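You operate a simulated robot arm through the tools that you are given. There is no shell and no other tool. Be economical: measure what you need, move in short steps, check, and stop when the job is done.

You are at the controls of a simulated two-armed robot. One attempt, no reset.

## Task
Pump the slip's dose into the dose cup, stand it in the drip oiler and set the slip's drip.
Fine: cup on the cup mark; steady the pump bottle with the other hand; spill none. Set down upright: dose cup.
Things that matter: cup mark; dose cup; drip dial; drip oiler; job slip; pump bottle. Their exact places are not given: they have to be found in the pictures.

The check looks at the end state, three seconds after you hand in, the way a careful person would. Anything else that was tipped, shoved, dropped, spilled or broken makes it a failure.

## Robot
Two 7-joint arms with two-finger parallel grippers on one trunk, on a base that drives. Base frame: it is fixed to the floor where the robot stands at the start and does not move with it; the origin is under the middle of the robot, x ahead of it, y to its left, z up. Readings come in mm, rad, newtons and seconds.
The left shoulder is at the start at [70, 134, 1251], the right one opposite. With the tool pointing down near the work surface each hand reaches from about 100 to 640 mm from the robot's upright axis, wherever it stands, measured 20 degrees to its own side. Places, roughly: cup mark [600, 100, 900]; drip dial [700, 200, 1100]; drip oiler [500, 200, 900]; job slip [700, 0, 1300]. Payload 1.57 kg a hand.
The tool frame of a hand sits at the grasp point between the pads (the TCP): z along the fingers, y along the line on which they close. The tips reach 30 mm beyond it. The gripper opens to 80 mm. The fingers are 17 mm wide and 12 mm thick; the gripper's body (40 by 82 mm) begins 80 mm behind the TCP.
Orientation is that of the tool frame in the base frame, as a unit quaternion [x, y, z, w]. With the fingers straight down and closing along the base's y, the tool's x points along the base's -x, its y along +y and its z along -z.

## Interface
- The arms move only by the tool play_rows. It takes "left_moves", "right_moves" or both (then of equal length, played together; a hand with none holds still); each is a list of rows, each a list of 7 numbers: the turn, a rotation vector about the tool's x, y, z in rad, then the shift along the tool's x, y, z in m, then the closure, from 0 (fully open) to 1 (shut). In form: [[ax, ay, az, dx, dy, dz, hand], ...]. A call has 1 to 10 rows; each row shifts and turns the commanded pose from where the row before left it, along the tool's axes as they then stand. Each row takes 0.2 s and may step no farther than 50 mm and 0.15 rad from the row before; otherwise, or with a gripper value out of range, the whole call is refused. A pose out of reach is approached as far as the arm can. The call stops where the force on the tool passes 50 N (or 10 N more than at its start, if that is more) or the arm is blocked; 0.2 s more then pass. The fingers move at their own pace (about 153 mm/s each) and stop on an object; they squeeze with about 32 N. The grip force told is the motor's: it shows also when the fingers shut on nothing. Time passes only in rows, and 0.2 s behind the last, so rows that do not move let the fingers close. It gives the time, the measured TCP pose, the force on the tool (base axes), the opening and the grip force at its end, in the units of the frame above (readings bear some noise), with the torque about the TCP (base axes, N m) and any sound that the robot's microphone picked up, and new pictures: "show" is both (left out), scene, wrist or none (wrist: the cameras of the hands that moved).
- Cameras (640 x 400 px; columns grow to the right, rows downward): "scene" is now at [131.5, 5.5, 1464.6]; the picture's right is [0.08, -1.00, 0.00], its down [-0.73, -0.06, -0.68] and it looks along [0.68, 0.05, -0.73] (base axes); focal length 278 px, centre (320, 200). "left" rides on the left gripper at [72, 7, -122] in its tool frame; the picture's right is [-0.09, 1.00, 0.00], its down [-0.84, -0.08, -0.54] and it looks along [-0.54, -0.05, 0.84] (tool axes); focal length 238 px, centre (320, 200). "right" rides on the right gripper at [72, -7, -122] in its tool frame; the picture's right is [0.09, 1.00, 0.00], its down [-0.84, 0.08, -0.54] and it looks along [-0.54, 0.05, 0.84] (tool axes); focal length 238 px, centre (320, 200).
- move_column(by): slides the trunk up (or, below 0, down) by that many mm; the arms and the scene camera ride with it, the base frame stays. It gives what a move gives, with no picture.
- base_move(legs): drives the robot by 1 to 6 legs, each [ahead, left, turn to the left] in mm, mm and rad, along the robot's own axes; the way and the turn of a leg run together, so that a leg with both is an arc; at most 1500 mm and 3.142 rad a leg. The arms and the cameras ride along, it lands a little off, and it stops where it bumps. It gives what a move gives, and a new picture of the scene camera.
- head_to(pan, tilt): turns the head with the scene camera to pan (to the left, within 1.501 rad either way) and tilt (down, from -0.506 to 1.204), counted from straight ahead of the robot. It gives what a move gives, and a new picture of the scene camera.
- measure_at(camera, pixels): for up to 12 pixels [column, row] of the newest picture of that camera ("zoom" is the newest enlarged one), the place [x, y, z] in the base frame of the surface seen there, good to about 2 mm. The clock stands still meanwhile.
- zoom(camera, box): a new picture of the part [left, top, right, bottom] of that camera's present view, enlarged. The clock stands still meanwhile.
- hand_in(): hands the job in; it is judged then, once.

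Go step by step. Measure first, check grasps and placings, and put right what went wrong. The budget is 80 turns and 260 pictures, counting those below and the enlarged ones. Unless the task says otherwise, let go and move clear before handing in.

The tools are called after "Request:" as name(argument=value, ...) on one line, values as JSON. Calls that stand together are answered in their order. play_rows: Moves the arms, as the interface text tells. Its arguments: {"type":"object","properties":{"left_moves":{"type":"array"},"right_moves":{"type":"array"},"show":{"type":"string","enum":["both","scene","wrist","none"]}},"required":[]} The other tools are called the same way: move_column (by) slides the trunk up or down; base_move (legs) drives the base; head_to (pan, tilt) turns the head that bears the scene camera; measure_at (camera, pixels) gives the place of the surface under pixels of a picture; zoom (camera, box) takes an enlarged picture of a part of a camera's view; hand_in () hands the job in.

At the start:

```text
time: 0.0
left_tool_pos: [431.4, 249.5, 1199.1]
left_tool_rot: [0.0, 1.0, 0.0, 0.001]
left_ft_force: [-0.2, -0.1, -0.3]
left_torque: [0.01, -0.02, -0.01]
left_grip_width: 80.0
left_finger_force: 0.1
right_tool_pos: [377.9, -92.9, 1169.8]
right_tool_rot: [-0.001, 1.0, 0.0, -0.001]
right_ft_force: [-0.3, -0.1, -0.4]
right_torque: [0.02, -0.01, 0.02]
right_grip_width: 80.1
right_finger_force: 0.0
trunk travel left (down, up): [-825.0, 115.0]
robot x, y, heading: [1.0, -2.2, -0.003]
head pan, tilt: [0.08, 0.822]
```

scene: 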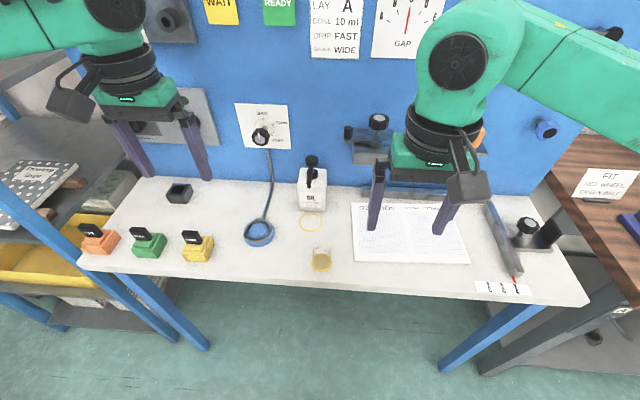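
right: 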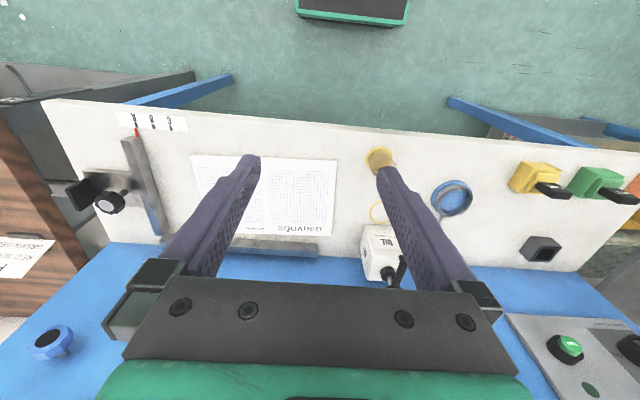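
left: 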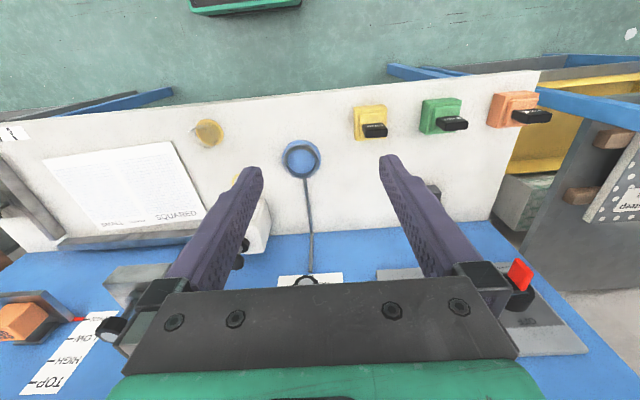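

The scene shows a slip near (335,30), pump bottle at (312,185), cup mark (311,223), cup (321,260), dial (262,135) and oiler ring (259,233). I'll zoom for details.

Request:
zoom(camera="scene", box=[300, 0, 400, 62])

Request:
zoom(camera="scene", box=[220, 90, 360, 178])

Request:
zoom(camera="scene", box=[230, 150, 360, 280])

Request:
measure_at(camera="scene", pixels=[[321, 260], [321, 250], [311, 223], [311, 160], [312, 190], [259, 233], [262, 135], [270, 180], [225, 220], [302, 172], [323, 172]])

```text
6.40 times, centred on (350, 31) of scene
```

zoom: 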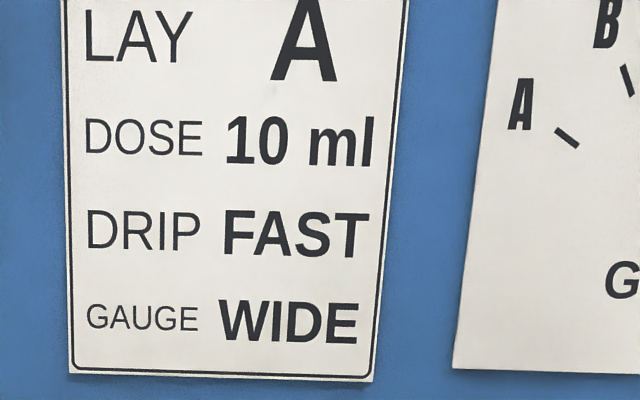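

```text
4.55 times, centred on (290, 134) of scene
```

zoom: 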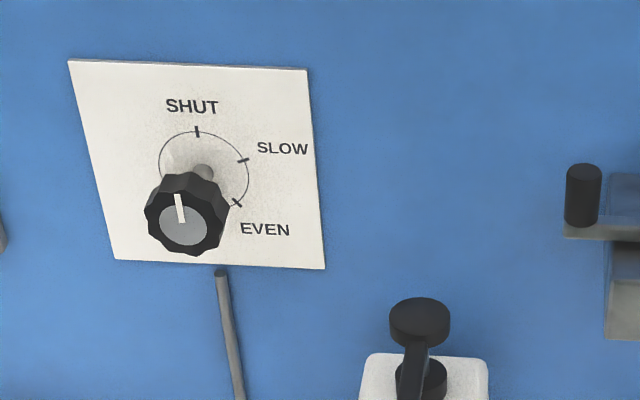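

```text
3.08 times, centred on (295, 215) of scene
```

zoom: 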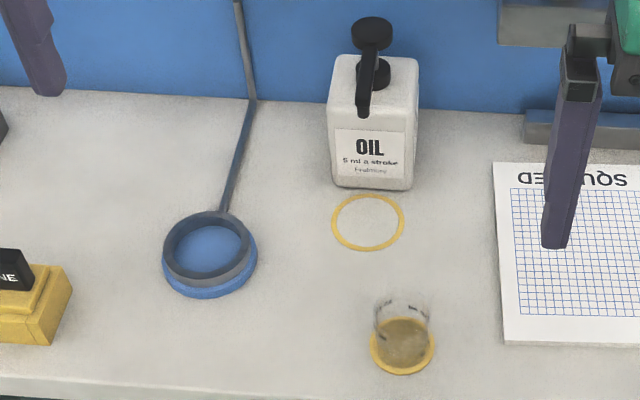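

```text
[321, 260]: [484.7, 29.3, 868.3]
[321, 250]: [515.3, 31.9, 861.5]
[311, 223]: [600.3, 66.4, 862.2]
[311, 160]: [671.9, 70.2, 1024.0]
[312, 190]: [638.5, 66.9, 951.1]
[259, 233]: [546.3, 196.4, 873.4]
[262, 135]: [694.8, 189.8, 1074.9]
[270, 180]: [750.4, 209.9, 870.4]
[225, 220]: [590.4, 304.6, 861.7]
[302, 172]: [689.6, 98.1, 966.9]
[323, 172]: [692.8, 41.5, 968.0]
```

The slip says 10 ml and FAST; the bottle says 5 ml a stroke, so two strokes. I'll look at finer detail: label, cup, dial from below.

Request:
zoom(camera="scene", box=[290, 150, 334, 216])

Request:
zoom(camera="scene", box=[298, 235, 346, 280])

Request:
zoom(camera="right", box=[340, 140, 480, 300])

Request:
zoom(camera="left", box=[250, 120, 380, 300])

```text
6.06 times, centred on (312, 183) of scene
```

zoom: 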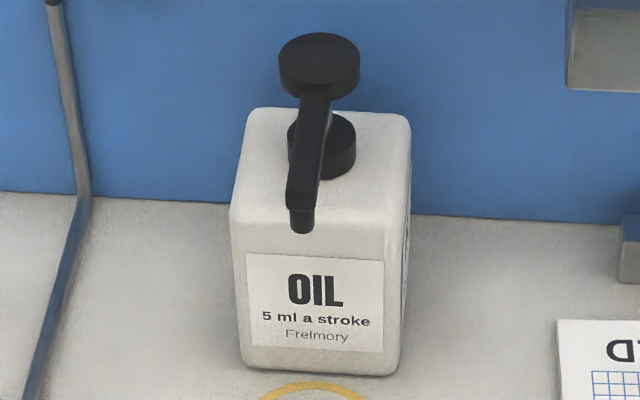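

```text
8.89 times, centred on (322, 258) of scene
```

zoom: 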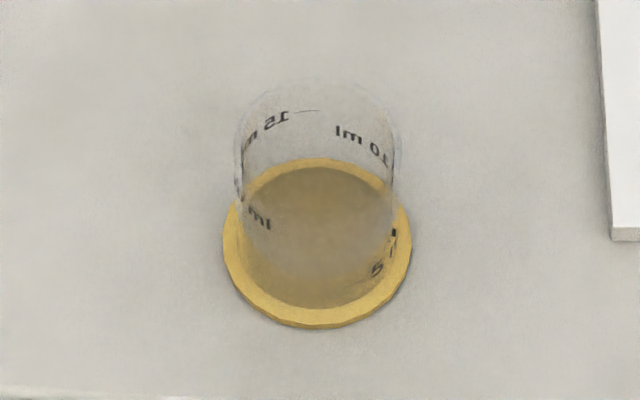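

```text
2.50 times, centred on (410, 220) of right
```

zoom: 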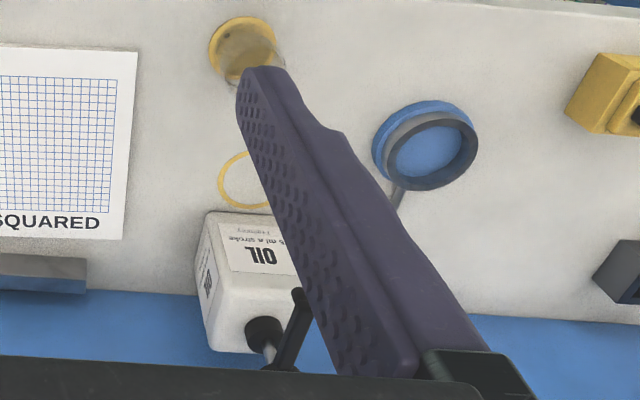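

```text
2.22 times, centred on (315, 210) of left
```

zoom: 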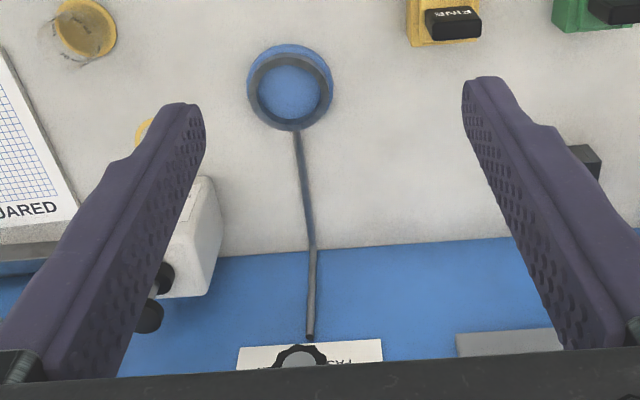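

Request:
zoom(camera="left", box=[265, 262, 355, 292])

Request:
measure_at(camera="scene", pixels=[[258, 105], [272, 107], [284, 109], [244, 146], [290, 146], [255, 150], [262, 128], [312, 163], [306, 183], [317, 173]])

Request:
measure_at(camera="scene", pixels=[[259, 222], [247, 231], [271, 230], [258, 240], [311, 214], [311, 231], [302, 222], [321, 223], [323, 269], [312, 262], [332, 262], [322, 244]])

Request:
head_to(pan=0.2, tilt=0.5)

```text
7.11 times, centred on (310, 277) of left
```

zoom: 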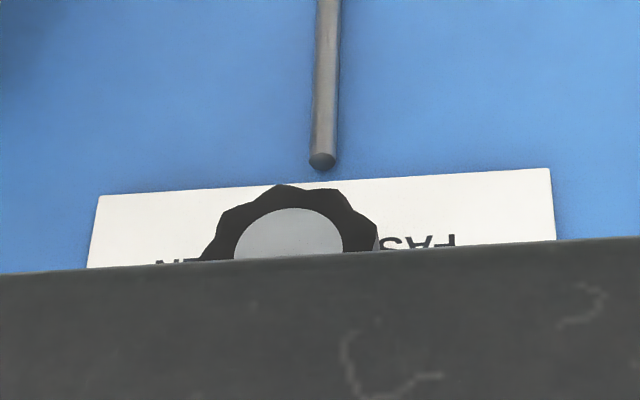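

```text
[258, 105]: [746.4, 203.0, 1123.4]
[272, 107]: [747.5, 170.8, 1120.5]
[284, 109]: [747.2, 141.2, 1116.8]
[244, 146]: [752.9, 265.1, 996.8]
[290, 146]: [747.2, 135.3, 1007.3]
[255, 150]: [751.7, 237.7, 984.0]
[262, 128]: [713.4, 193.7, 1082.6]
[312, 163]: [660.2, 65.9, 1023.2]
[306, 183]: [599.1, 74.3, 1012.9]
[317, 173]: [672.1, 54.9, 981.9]
```

```text
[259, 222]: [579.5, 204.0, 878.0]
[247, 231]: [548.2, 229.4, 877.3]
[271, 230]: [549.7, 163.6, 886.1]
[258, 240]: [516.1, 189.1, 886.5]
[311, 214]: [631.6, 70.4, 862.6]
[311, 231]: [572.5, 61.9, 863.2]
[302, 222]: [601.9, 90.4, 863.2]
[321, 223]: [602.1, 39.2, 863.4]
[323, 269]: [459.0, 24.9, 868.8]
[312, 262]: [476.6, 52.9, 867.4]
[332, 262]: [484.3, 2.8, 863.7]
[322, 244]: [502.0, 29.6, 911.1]
```

```text
time: 0.8
left_tool_pos: [431.5, 250.2, 1198.6]
left_tool_rot: [0.0, 1.0, 0.001, 0.0]
left_ft_force: [-0.6, 0.0, 0.2]
left_torque: [0.0, -0.01, 0.0]
left_grip_width: 79.8
left_finger_force: 0.1
right_tool_pos: [378.6, -91.4, 1170.3]
right_tool_rot: [-0.001, 1.0, 0.0, -0.001]
right_ft_force: [0.8, -0.2, 0.9]
right_torque: [-0.02, -0.01, 0.01]
right_grip_width: 80.0
right_finger_force: 0.0
trunk travel left (down, up): [-825.0, 115.0]
robot x, y, heading: [2.5, -1.8, 0.002]
head pan, tilt: [0.201, 0.499]
```

scene: 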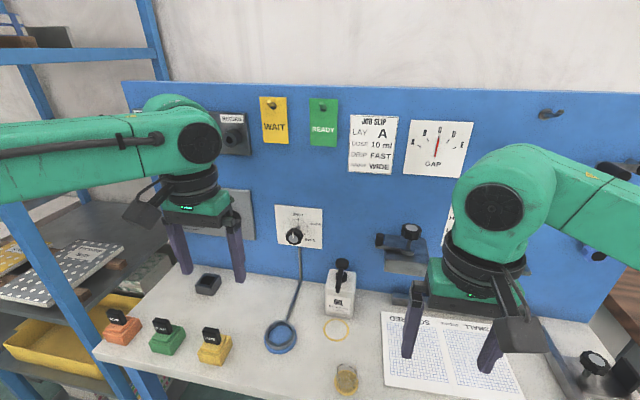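

Panel, ring and bottle are measured (mark ≈(602,65), cup ≈(482,28), oiler ≈(548,196), pump head ≈(666,68,1023)). The dial at (294,235) needs a closer look in the new view, and I also measure the bottle and the gauge fixture to its right.

Request:
zoom(camera="scene", box=[270, 200, 330, 255])

Request:
zoom(camera="scene", box=[300, 215, 440, 345])

Request:
measure_at(camera="scene", pixels=[[328, 290], [354, 292], [326, 313], [352, 316], [341, 262], [338, 283], [410, 230], [381, 240], [405, 262], [395, 298], [294, 237], [303, 237]])

```text
7.27 times, centred on (300, 228) of scene
```

zoom: 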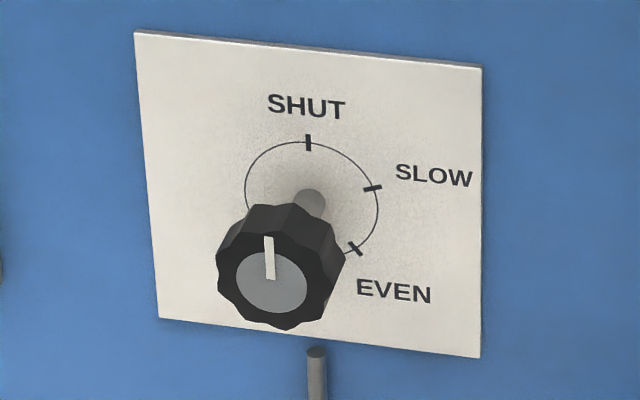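

```text
3.08 times, centred on (370, 280) of scene
```

zoom: 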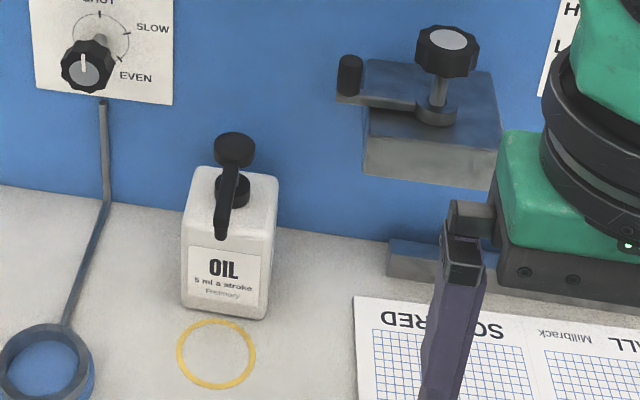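

```text
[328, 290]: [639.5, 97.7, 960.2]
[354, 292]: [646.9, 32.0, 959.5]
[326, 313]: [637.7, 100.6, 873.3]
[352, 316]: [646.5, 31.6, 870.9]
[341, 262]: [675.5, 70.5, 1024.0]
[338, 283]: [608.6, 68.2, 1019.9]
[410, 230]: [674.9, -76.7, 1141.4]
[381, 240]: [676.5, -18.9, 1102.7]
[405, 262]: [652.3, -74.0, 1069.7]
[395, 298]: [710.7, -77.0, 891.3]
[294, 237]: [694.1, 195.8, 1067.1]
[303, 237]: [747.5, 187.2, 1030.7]
```

The fixture underside right of the bottle is about z 1045, so the right hand will come in low and horizontal later. First I tilt the left hand forward about 50° (0.87 rad) for the cup and move the right hand aside.

Request:
play_rows(left_moves=[[0, -0.145, 0, 0, 0, 0, 0], [0, -0.145, 0, 0, 0, 0, 0], [0, -0.145, 0, 0, 0, 0, 0], [0, -0.145, 0, 0, 0, 0, 0], [0, -0.145, 0, 0, 0, 0, 0], [0, -0.145, 0, 0, 0, 0, 0]], right_moves=[[0, 0, 0, 0, -0.02, 0, 0], [0, 0, 0, 0, -0.02, 0, 0], [0, 0, 0, 0, -0.02, 0, 0], [0, 0, 0, 0, -0.02, 0, 0], [0, 0, 0, 0, -0.02, 0, 0], [0, 0, 0, 0, -0.02, 0, 0]], show="none")

Request:
play_rows(left_moves=[[0, 0, 0, 0.0278, -0.0317, 0.0197, 0.2], [0, 0, 0, 0.0278, -0.0317, 0.0197, 0.2], [0, 0, 0, 0.0278, -0.0317, 0.0197, 0.2], [0, 0, 0, 0.0278, -0.0317, 0.0197, 0.2], [0, 0, 0, 0.0278, -0.0317, 0.0197, 0.2], [0, 0, 0, 0.0278, -0.0317, 0.0197, 0.2], [0, 0, 0, 0.0278, -0.0317, 0.0197, 0.2], [0, 0, 0, 0, 0, 0, 0.2]], show="both")

```text
time: 2.2
left_tool_pos: [431.6, 247.5, 1198.1]
left_tool_rot: [0.0, 0.958, 0.0, 0.286]
left_ft_force: [0.6, -0.4, -0.1]
left_torque: [0.02, -0.02, 0.01]
left_grip_width: 79.8
left_finger_force: 0.2
left hand out of reach, approached as far as the arm can: row 5, 6
right_tool_pos: [377.4, -214.5, 1169.0]
right_tool_rot: [0.0, 1.0, 0.0, -0.001]
right_ft_force: [0.6, -0.2, -0.1]
right_torque: [0.02, 0.0, 0.0]
right_grip_width: 80.1
right_finger_force: 0.0
trunk travel left (down, up): [-825.0, 115.0]
robot x, y, heading: [0.7, 1.0, -0.001]
head pan, tilt: [0.201, 0.499]
```

```text
time: 4.0
left_tool_pos: [406.2, 51.7, 1019.5]
left_tool_rot: [0.0, 0.958, -0.001, 0.287]
left_ft_force: [-0.1, -0.2, -0.2]
left_torque: [0.01, -0.01, 0.01]
left_grip_width: 64.0
left_finger_force: 0.0
left hand out of reach, approached as far as the arm can: row 1, 2, 3, 4, 7
right_tool_pos: [377.1, -211.5, 1169.1]
right_tool_rot: [0.0, 1.0, -0.001, -0.001]
right_ft_force: [0.7, -0.2, -1.0]
right_torque: [-0.04, 0.0, 0.02]
right_grip_width: 80.1
right_finger_force: 0.0
trunk travel left (down, up): [-825.0, 115.0]
robot x, y, heading: [-4.5, -3.4, 0.002]
head pan, tilt: [0.201, 0.499]
```

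scene: 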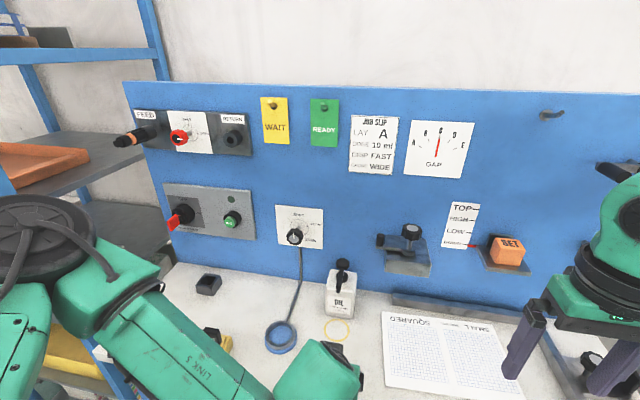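
left: 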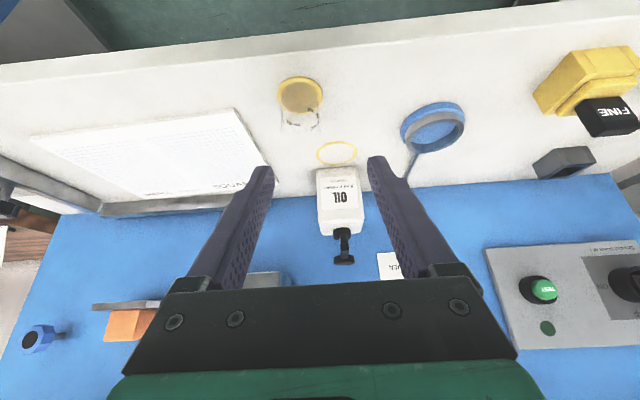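

The tilt stopped at 33° because the arm is cramped near the body. I'll back the base 100 mm and lower the trunk 120 mm so a shallower tilt is reachable.

Request:
base_move(legs=[[-110, 0, 0]])

Request:
move_column(by=-120)

Request:
play_rows(left_moves=[[0, 0, 0, 0, 0, 0, 0.2], [0, -0.1, 0, 0, 0, 0, 0.2], [0, -0.1, 0, 0, 0, 0, 0.2]], show="both")

```text
time: 5.2
left_tool_pos: [299.2, 50.2, 1019.0]
left_tool_rot: [0.001, 0.959, -0.001, 0.285]
left_ft_force: [0.3, -0.1, 1.3]
left_torque: [0.0, 0.02, 0.03]
left_grip_width: 64.1
left_finger_force: 0.1
right_tool_pos: [269.5, -213.3, 1169.6]
right_tool_rot: [0.0, 1.0, 0.0, -0.001]
right_ft_force: [0.5, -0.2, 0.7]
right_torque: [0.02, 0.0, 0.03]
right_grip_width: 79.8
right_finger_force: 0.1
trunk travel left (down, up): [-825.0, 115.0]
robot x, y, heading: [-112.8, -0.2, -0.001]
head pan, tilt: [0.201, 0.499]
```

scene: 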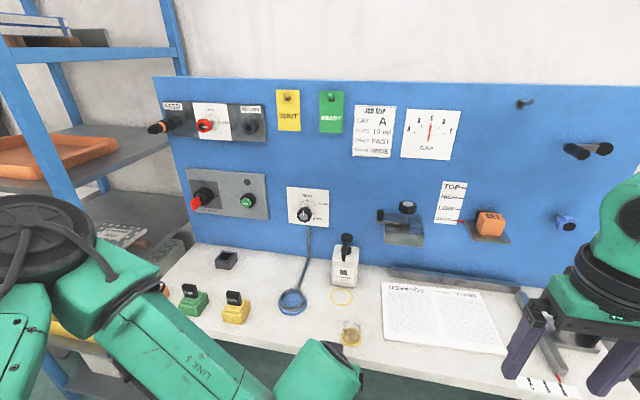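

```text
time: 6.7
left_tool_pos: [296.3, 49.8, 899.7]
left_tool_rot: [0.001, 0.958, -0.002, 0.286]
left_ft_force: [0.4, 0.5, -0.2]
left_torque: [-0.04, -0.02, -0.01]
left_grip_width: 64.2
left_finger_force: 0.1
right_tool_pos: [266.8, -211.9, 1049.9]
right_tool_rot: [0.002, 1.0, 0.0, 0.0]
right_ft_force: [0.5, -0.1, 0.2]
right_torque: [-0.02, -0.01, 0.01]
right_grip_width: 80.1
right_finger_force: 0.2
trunk travel left (down, up): [-705.0, 235.0]
robot x, y, heading: [-109.9, -1.2, -0.002]
head pan, tilt: [0.201, 0.499]
```

```text
time: 7.5
left_tool_pos: [306.0, 63.4, 905.5]
left_tool_rot: [0.001, 0.925, -0.002, 0.38]
left_ft_force: [-0.8, -0.6, -0.3]
left_torque: [0.02, -0.03, 0.02]
left_grip_width: 63.8
left_finger_force: 0.1
left hand out of reach, approached as far as the arm can: row 2, 3
right_tool_pos: [266.3, -213.0, 1048.9]
right_tool_rot: [0.001, 1.0, 0.0, 0.0]
right_ft_force: [-0.4, 0.1, 0.3]
right_torque: [0.02, 0.04, 0.02]
right_grip_width: 80.1
right_finger_force: 0.0
trunk travel left (down, up): [-705.0, 235.0]
robot x, y, heading: [-111.1, 4.0, -0.0]
head pan, tilt: [0.201, 0.499]
```

scene: 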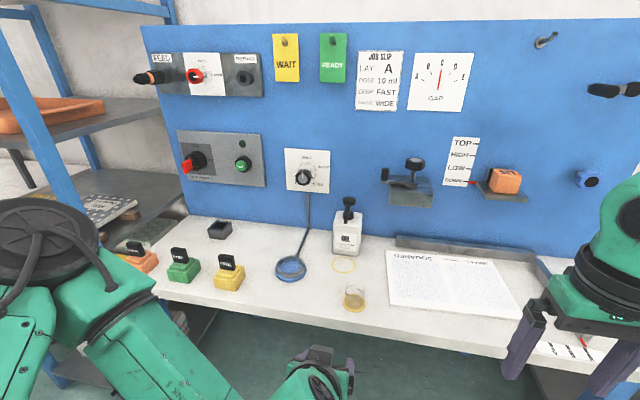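
left: 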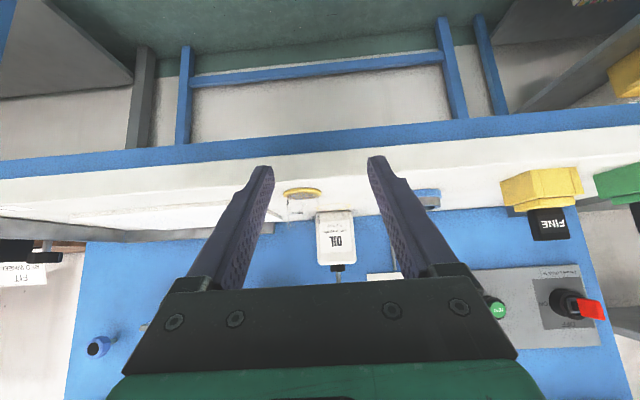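

Tilt is now 45°, good. I move up and forward to a pre-grasp behind the cup (354,298 px), and measure cup, mark and nozzle again from this view.

Request:
measure_at(camera="scene", pixels=[[354, 308], [344, 304], [365, 304], [354, 290], [343, 264], [348, 220], [348, 202], [334, 225], [361, 226], [335, 252], [359, 254], [304, 178]])

Request:
zoom(camera="scene", box=[320, 190, 384, 320])

Request:
play_rows(left_moves=[[0, 0, 0, -0.033, -0.009, 0.011, 0.1], [0, 0, 0, -0.033, -0.009, 0.011, 0.1], [0, 0, 0, -0.033, -0.009, 0.011, 0.1], [0, 0, 0, -0.033, -0.009, 0.011, 0.1], [0, 0, 0, 0, 0, 0, 0.1]], show="both")

```text
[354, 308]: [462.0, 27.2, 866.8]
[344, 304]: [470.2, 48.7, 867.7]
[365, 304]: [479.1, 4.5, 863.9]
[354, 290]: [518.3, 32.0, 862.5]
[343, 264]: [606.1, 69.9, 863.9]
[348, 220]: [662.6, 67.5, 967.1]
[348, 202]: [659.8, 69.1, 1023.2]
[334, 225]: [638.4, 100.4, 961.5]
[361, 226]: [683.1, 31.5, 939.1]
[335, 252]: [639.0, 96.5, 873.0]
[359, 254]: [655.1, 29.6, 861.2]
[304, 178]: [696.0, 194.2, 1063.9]
```

```text
3.08 times, centred on (352, 255) of scene
```

zoom: 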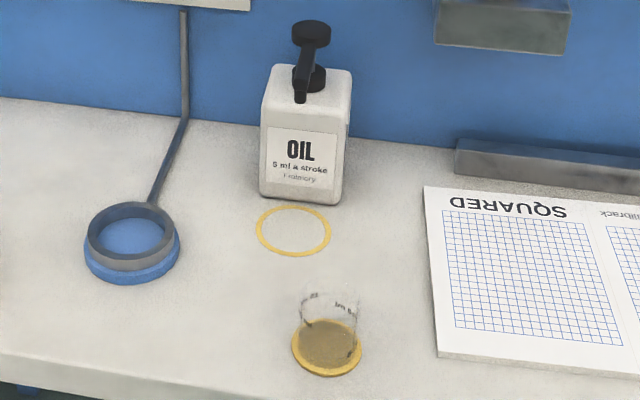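

```text
time: 8.7
left_tool_pos: [420.8, 48.4, 978.6]
left_tool_rot: [0.0, 0.925, -0.001, 0.381]
left_ft_force: [0.4, 0.2, 0.3]
left_torque: [0.0, -0.05, 0.01]
left_grip_width: 71.9
left_finger_force: 0.1
left hand out of reach, approached as far as the arm can: row 2, 3, 4
right_tool_pos: [266.1, -213.6, 1049.4]
right_tool_rot: [0.001, 1.0, 0.0, 0.001]
right_ft_force: [0.6, -1.2, 0.4]
right_torque: [-0.02, 0.04, 0.0]
right_grip_width: 79.8
right_finger_force: 0.1
trunk travel left (down, up): [-705.0, 235.0]
robot x, y, heading: [-108.1, 0.3, 0.001]
head pan, tilt: [0.201, 0.499]
```

scene: 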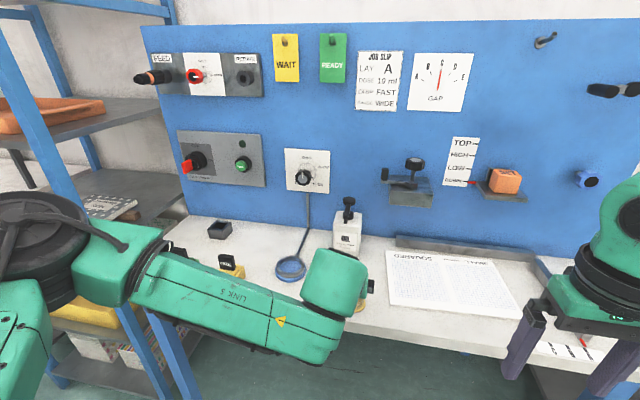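
left: 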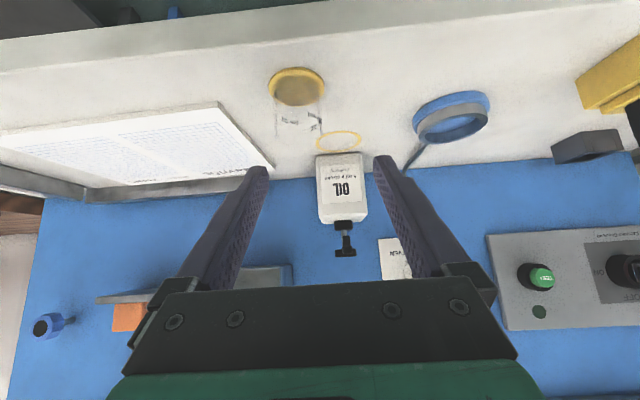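

The left hand cannot cross further (y stuck near 48), so I shift the base 110 mm to the right to give it room.

Request:
base_move(legs=[[0, -110, 0]])

Request:
play_rows(left_moves=[[0, 0, 0, 0, 0.022, 0, 0.1], [0, 0, 0, 0, 0.022, 0, 0.1], [0, 0, 0, 0, 0.022, 0, 0.1], [0, 0, 0, 0, 0.022, 0, 0.1], [0, 0, 0, 0, 0, 0, 0.1]], show="both")

```text
time: 9.9
left_tool_pos: [421.4, -61.8, 977.3]
left_tool_rot: [0.003, 0.925, -0.003, 0.379]
left_ft_force: [-0.1, -0.2, 0.3]
left_torque: [0.02, -0.01, 0.0]
left_grip_width: 72.3
left_finger_force: 0.1
right_tool_pos: [266.0, -324.0, 1048.9]
right_tool_rot: [0.002, 1.0, -0.001, 0.0]
right_ft_force: [-0.7, -0.4, 0.9]
right_torque: [0.01, -0.01, 0.02]
right_grip_width: 80.2
right_finger_force: 0.2
trunk travel left (down, up): [-705.0, 235.0]
robot x, y, heading: [-111.4, -107.6, -0.003]
head pan, tilt: [0.201, 0.499]
```

scene: 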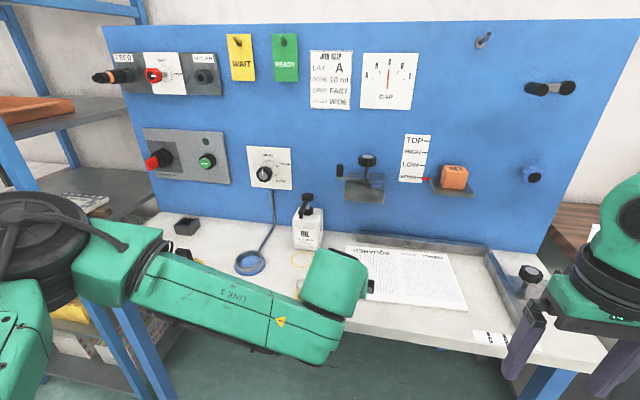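

```text
time: 11.1
left_tool_pos: [421.3, 25.1, 975.4]
left_tool_rot: [0.004, 0.925, -0.003, 0.38]
left_ft_force: [0.5, 0.4, -0.8]
left_torque: [0.03, -0.03, 0.01]
left_grip_width: 72.1
left_finger_force: 0.0
right_tool_pos: [267.0, -324.9, 1048.5]
right_tool_rot: [0.003, 1.0, 0.0, 0.001]
right_ft_force: [0.7, 0.2, 0.0]
right_torque: [0.01, -0.02, 0.01]
right_grip_width: 79.9
right_finger_force: 0.1
trunk travel left (down, up): [-705.0, 235.0]
robot x, y, heading: [-112.1, -108.1, -0.009]
head pan, tilt: [0.201, 0.499]
```

scene: 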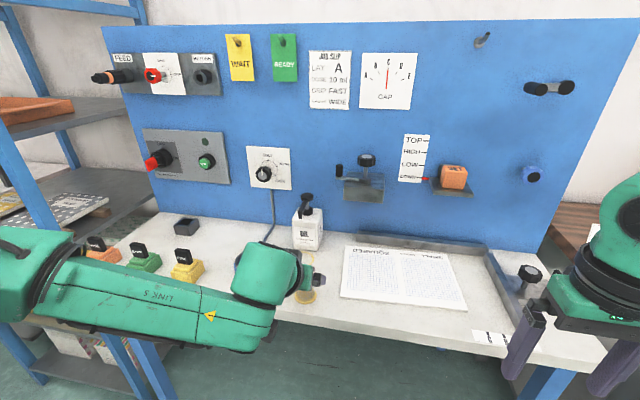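
left: 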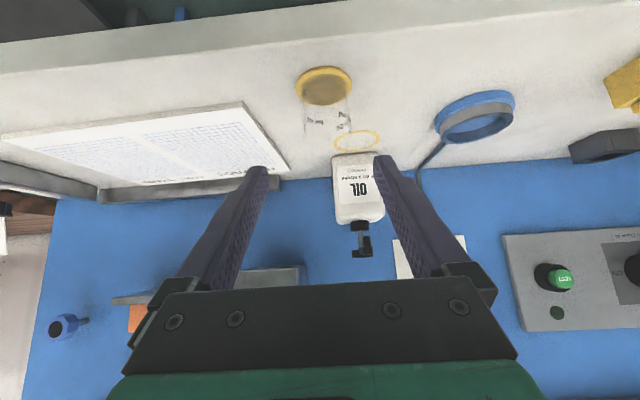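

Reachable now; the cup is centred between the fingers at (324,86) of the left picture. I measure its flange from this camera before closing in.

Request:
measure_at(camera="left", pixels=[[297, 84], [351, 84], [324, 68], [324, 85], [318, 130], [350, 110], [304, 118], [354, 140], [335, 141], [376, 141], [355, 131], [355, 150]])

Request:
zoom(camera="left", box=[280, 55, 390, 175])

```text
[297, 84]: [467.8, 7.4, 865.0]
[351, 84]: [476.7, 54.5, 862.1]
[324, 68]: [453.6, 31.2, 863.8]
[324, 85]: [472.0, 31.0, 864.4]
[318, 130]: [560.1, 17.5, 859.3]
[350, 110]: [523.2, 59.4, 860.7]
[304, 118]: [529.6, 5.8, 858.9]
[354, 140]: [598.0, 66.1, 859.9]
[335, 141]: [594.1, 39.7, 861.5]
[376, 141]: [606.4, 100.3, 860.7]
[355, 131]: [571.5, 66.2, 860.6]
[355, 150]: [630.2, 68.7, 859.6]
```

```text
3.33 times, centred on (335, 115) of left
```

zoom: 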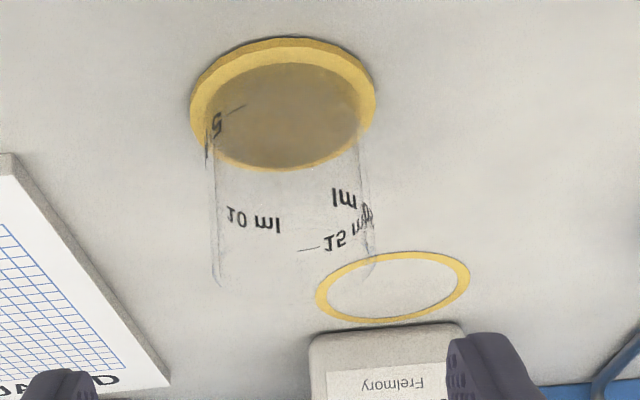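

Cup centre ≈(480,30). I advance along the finger axis to TCP (480,30,906) with the gripper open.

Request:
play_rows(left_moves=[[0, 0, 0, 0.0076, 0.005, 0.0, 0.05], [0, 0, 0, 0, 0, 0.023, 0.05], [0, 0, 0, 0, 0, 0.023, 0.05], [0, 0, 0, 0, 0, 0.023, 0.05], [0, 0, 0, 0, 0, 0.0216, 0.05], [0, 0, 0, 0, 0, 0, 0.05]], show="both")

```text
time: 12.5
left_tool_pos: [477.1, 29.6, 905.9]
left_tool_rot: [0.001, 0.925, -0.002, 0.38]
left_ft_force: [-0.1, 0.5, -0.2]
left_torque: [0.01, 0.0, 0.02]
left_grip_width: 76.0
left_finger_force: 0.0
right_tool_pos: [265.4, -324.2, 1050.4]
right_tool_rot: [0.002, 1.0, 0.0, 0.0]
right_ft_force: [0.7, 0.3, 0.6]
right_torque: [-0.03, -0.01, 0.0]
right_grip_width: 79.9
right_finger_force: 0.1
trunk travel left (down, up): [-705.0, 235.0]
robot x, y, heading: [-112.4, -106.6, -0.003]
head pan, tilt: [0.201, 0.499]
```

scene: 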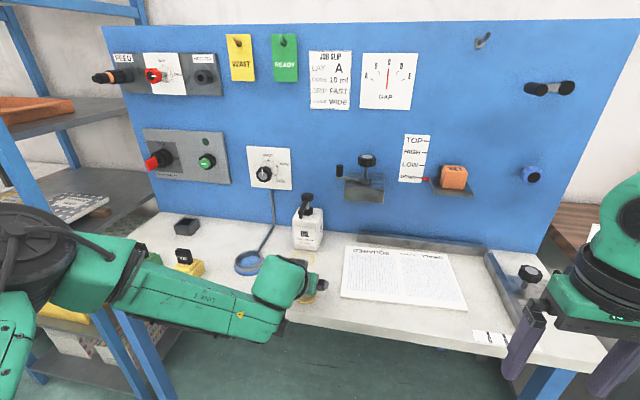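
left: 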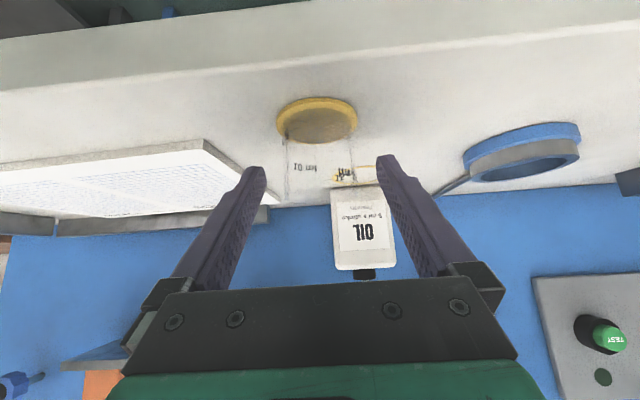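

The cup stands centred between the fingers. I close and check the opening.

Request:
play_rows(left_moves=[[0, 0, 0, 0.0, 0, 0.0, 0.4], [0, 0, 0, 0, 0, 0, 0.7], [0, 0, 0, 0, 0, 0, 1], [0, 0, 0, 0, 0, 0, 1]], show="wrist")

```text
time: 13.5
left_tool_pos: [477.5, 29.7, 906.6]
left_tool_rot: [0.003, 0.925, -0.002, 0.379]
left_ft_force: [-0.2, -0.6, 0.0]
left_torque: [-0.02, 0.02, -0.03]
left_grip_width: 42.9
left_finger_force: 31.8
right_tool_pos: [265.0, -323.3, 1050.0]
right_tool_rot: [0.003, 1.0, 0.0, 0.0]
right_ft_force: [-0.4, 0.6, 0.2]
right_torque: [-0.03, 0.02, -0.01]
right_grip_width: 80.0
right_finger_force: 0.0
trunk travel left (down, up): [-705.0, 235.0]
robot x, y, heading: [-113.3, -111.5, -0.009]
head pan, tilt: [0.201, 0.499]
```

left: 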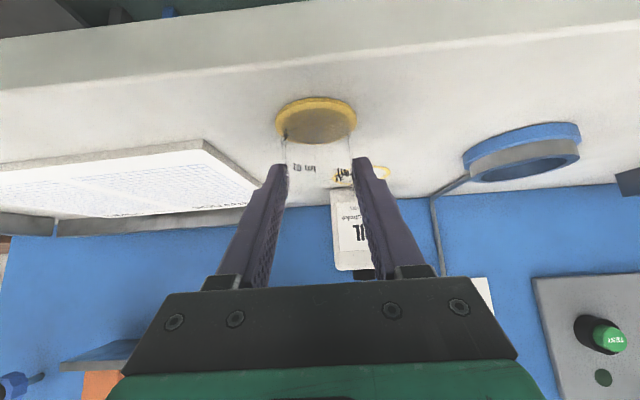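

Cup is held (42.9 mm). I lift it 10 mm and carry it to over the mark, centre ≈(601,67).

Request:
play_rows(left_moves=[[0, 0, 0, -0.0071, 0, -0.0071, 1], [0, 0, 0, -0.0143, 0.0062, 0.0143, 1], [0, 0, 0, -0.0143, 0.0062, 0.0143, 1], [0, 0, 0, -0.0143, 0.0062, 0.0143, 1], [0, 0, 0, -0.0143, 0.0062, 0.0143, 1], [0, 0, 0, -0.0143, 0.0062, 0.0143, 1], [0, 0, 0, -0.0143, 0.0062, 0.0143, 1], [0, 0, 0, 0, 0, 0, 1]], show="both")

Request:
zoom(camera="left", box=[260, 80, 380, 180])

Request:
zoom(camera="scene", box=[260, 180, 360, 290])

```text
time: 15.3
left_tool_pos: [564.9, 88.4, 937.8]
left_tool_rot: [0.003, 0.925, -0.003, 0.38]
left_ft_force: [-0.3, 0.0, -0.2]
left_torque: [-0.03, -0.01, 0.0]
left_grip_width: 42.9
left_finger_force: 31.7
left hand out of reach, approached as far as the arm can: row 4, 5, 6, 7
right_tool_pos: [265.9, -324.0, 1048.5]
right_tool_rot: [0.003, 1.0, 0.0, 0.0]
right_ft_force: [0.4, -0.2, -0.7]
right_torque: [-0.01, 0.0, 0.02]
right_grip_width: 79.7
right_finger_force: 0.1
trunk travel left (down, up): [-705.0, 235.0]
robot x, y, heading: [-114.1, -109.8, -0.006]
head pan, tilt: [0.201, 0.499]
```

scene: 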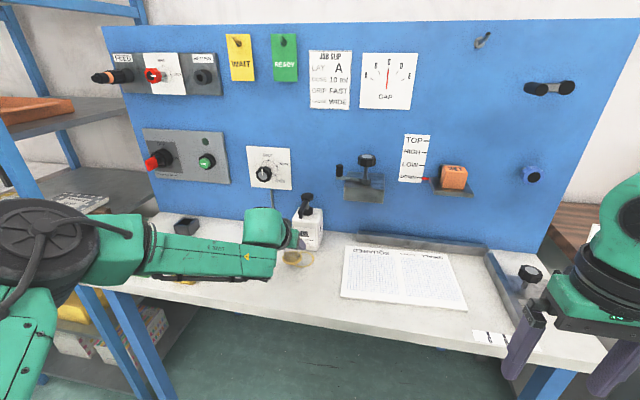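
left: 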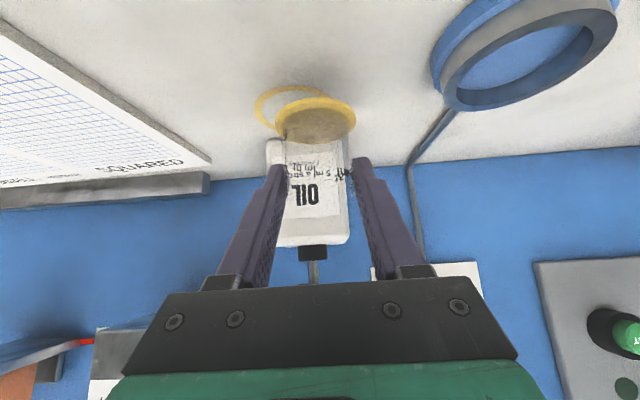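

```text
4.00 times, centred on (320, 130) of left
```

zoom: 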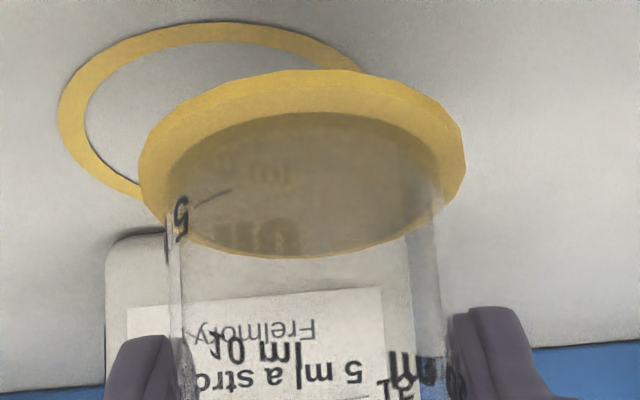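

```text
3.64 times, centred on (310, 235) of scene
```

zoom: 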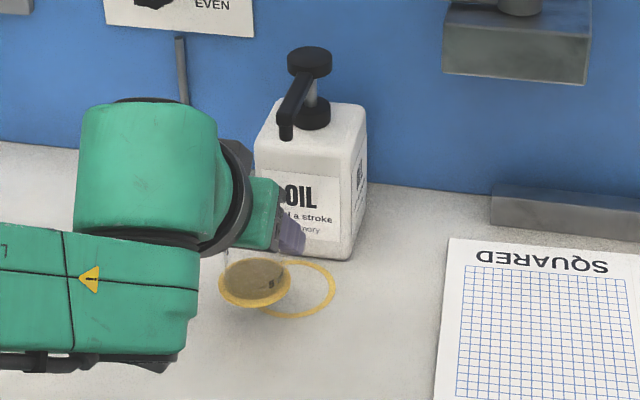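

The arm is at its reach limit at (565,88,938), so I let the base carry the hand the rest: 34 mm ahead, 21 mm right.

Request:
base_move(legs=[[34, -21, 0]])

Request:
play_rows(left_moves=[[0, 0, 0, 0, 0, 0, 1]], show="wrist")

Request:
zoom(camera="left", box=[260, 80, 380, 180])

Request:
zoom(camera="scene", box=[250, 170, 350, 280])

```text
time: 16.2
left_tool_pos: [597.4, 69.7, 938.8]
left_tool_rot: [0.003, 0.924, -0.004, 0.382]
left_ft_force: [-0.1, 0.5, -0.1]
left_torque: [-0.03, 0.0, -0.01]
left_grip_width: 42.5
left_finger_force: 31.9
right_tool_pos: [296.1, -343.2, 1051.4]
right_tool_rot: [0.002, 1.0, 0.0, 0.002]
right_ft_force: [0.0, 0.4, 0.2]
right_torque: [-0.01, -0.01, 0.0]
right_grip_width: 79.9
right_finger_force: 0.0
trunk travel left (down, up): [-705.0, 235.0]
robot x, y, heading: [-75.6, -130.9, -0.005]
head pan, tilt: [0.201, 0.499]
```

scene: 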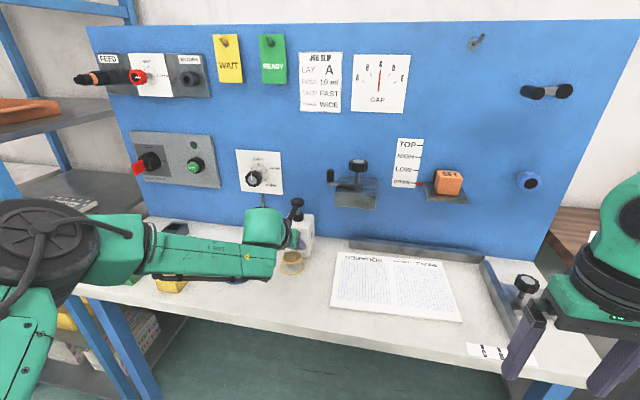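

```text
time: 16.6
left_tool_pos: [598.1, 69.4, 938.3]
left_tool_rot: [0.003, 0.924, -0.003, 0.382]
left_ft_force: [-0.4, 0.0, -0.3]
left_torque: [-0.04, 0.0, -0.02]
left_grip_width: 42.8
left_finger_force: 32.4
right_tool_pos: [298.4, -344.0, 1049.3]
right_tool_rot: [0.002, 1.0, 0.0, -0.001]
right_ft_force: [0.2, -0.6, 1.0]
right_torque: [-0.06, 0.02, 0.02]
right_grip_width: 80.1
right_finger_force: 0.1
trunk travel left (down, up): [-705.0, 235.0]
robot x, y, heading: [-77.5, -130.8, -0.003]
head pan, tilt: [0.201, 0.499]
```

left: 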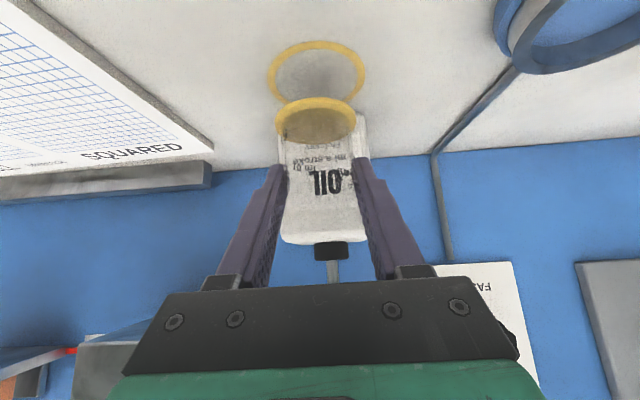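

```text
4.00 times, centred on (320, 130) of left
```

zoom: 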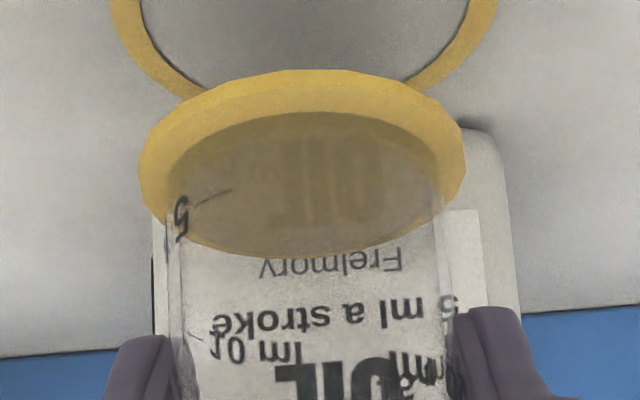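

```text
3.64 times, centred on (300, 225) of scene
```

zoom: 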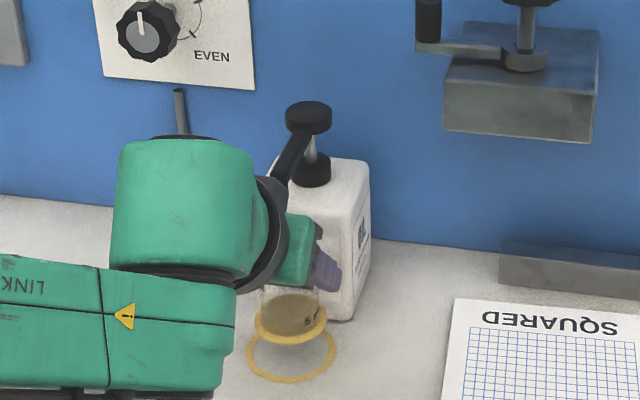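

The cup is roughly over the mark; I measure the ring from the wrist camera to get its exact centre before lowering.

Request:
measure_at(camera="left", pixels=[[271, 72], [362, 72], [317, 44], [290, 50], [344, 50], [273, 85], [360, 85], [281, 56], [353, 56], [315, 122]])

```text
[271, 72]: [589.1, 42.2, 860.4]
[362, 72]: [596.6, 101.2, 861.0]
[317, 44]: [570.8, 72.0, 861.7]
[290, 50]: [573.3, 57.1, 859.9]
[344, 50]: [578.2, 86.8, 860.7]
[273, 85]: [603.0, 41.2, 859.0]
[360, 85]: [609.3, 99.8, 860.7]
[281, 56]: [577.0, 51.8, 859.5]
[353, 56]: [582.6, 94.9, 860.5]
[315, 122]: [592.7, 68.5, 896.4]
```

By the same camera, cup is about (593,68.5) and mark (601,71). I lower with the column to a few mm above the table and compare there.

Request:
move_column(by=-27)

Request:
play_rows(left_moves=[[0, 0, 0, 0, 0, 0, 1]], show="both")

Request:
zoom(camera="left", box=[260, 80, 380, 180])

Request:
zoom(camera="scene", box=[260, 200, 330, 270])

```text
time: 17.3
left_tool_pos: [598.9, 67.8, 910.4]
left_tool_rot: [0.002, 0.925, -0.003, 0.381]
left_ft_force: [0.1, -0.1, -0.3]
left_torque: [0.02, 0.02, 0.02]
left_grip_width: 42.8
left_finger_force: 32.0
right_tool_pos: [299.4, -344.8, 1022.6]
right_tool_rot: [0.002, 1.0, 0.0, -0.001]
right_ft_force: [-0.1, -0.5, 0.3]
right_torque: [-0.01, 0.01, -0.02]
right_grip_width: 80.2
right_finger_force: 0.1
trunk travel left (down, up): [-678.0, 262.0]
robot x, y, heading: [-75.1, -131.9, 0.002]
head pan, tilt: [0.201, 0.499]
```

```text
time: 17.7
left_tool_pos: [598.4, 67.7, 909.3]
left_tool_rot: [0.002, 0.925, -0.003, 0.38]
left_ft_force: [0.5, 0.7, -1.0]
left_torque: [0.0, 0.01, -0.02]
left_grip_width: 43.0
left_finger_force: 32.2
right_tool_pos: [299.0, -345.4, 1021.9]
right_tool_rot: [0.002, 1.0, 0.0, 0.0]
right_ft_force: [-0.8, 0.5, 0.3]
right_torque: [0.0, -0.01, 0.02]
right_grip_width: 80.0
right_finger_force: 0.0
trunk travel left (down, up): [-678.0, 262.0]
robot x, y, heading: [-76.6, -129.0, -0.001]
head pan, tilt: [0.201, 0.499]
```

scene: 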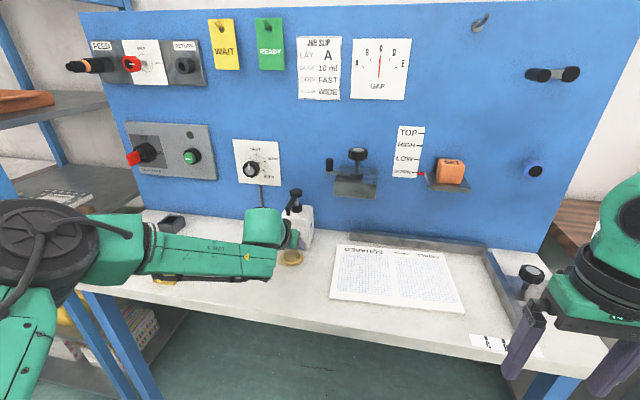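
left: 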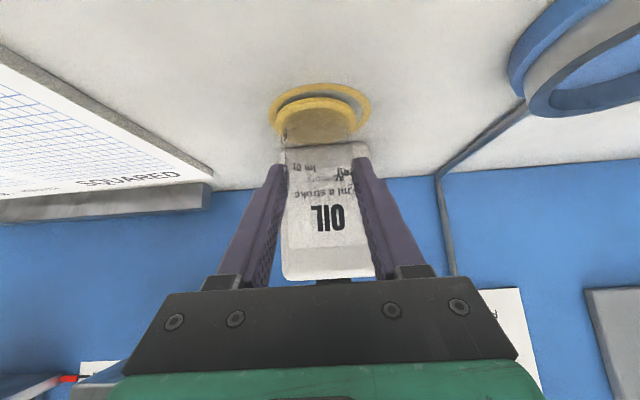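

```text
4.00 times, centred on (320, 130) of left
```

zoom: 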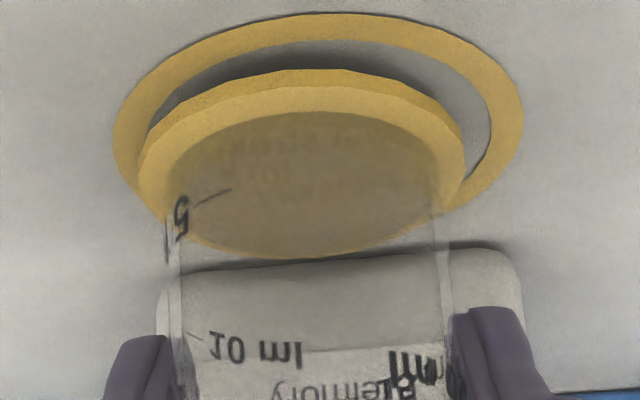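

```text
5.71 times, centred on (295, 235) of scene
```

zoom: 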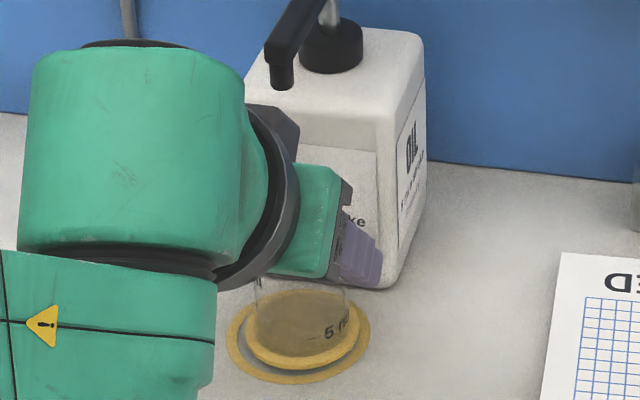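

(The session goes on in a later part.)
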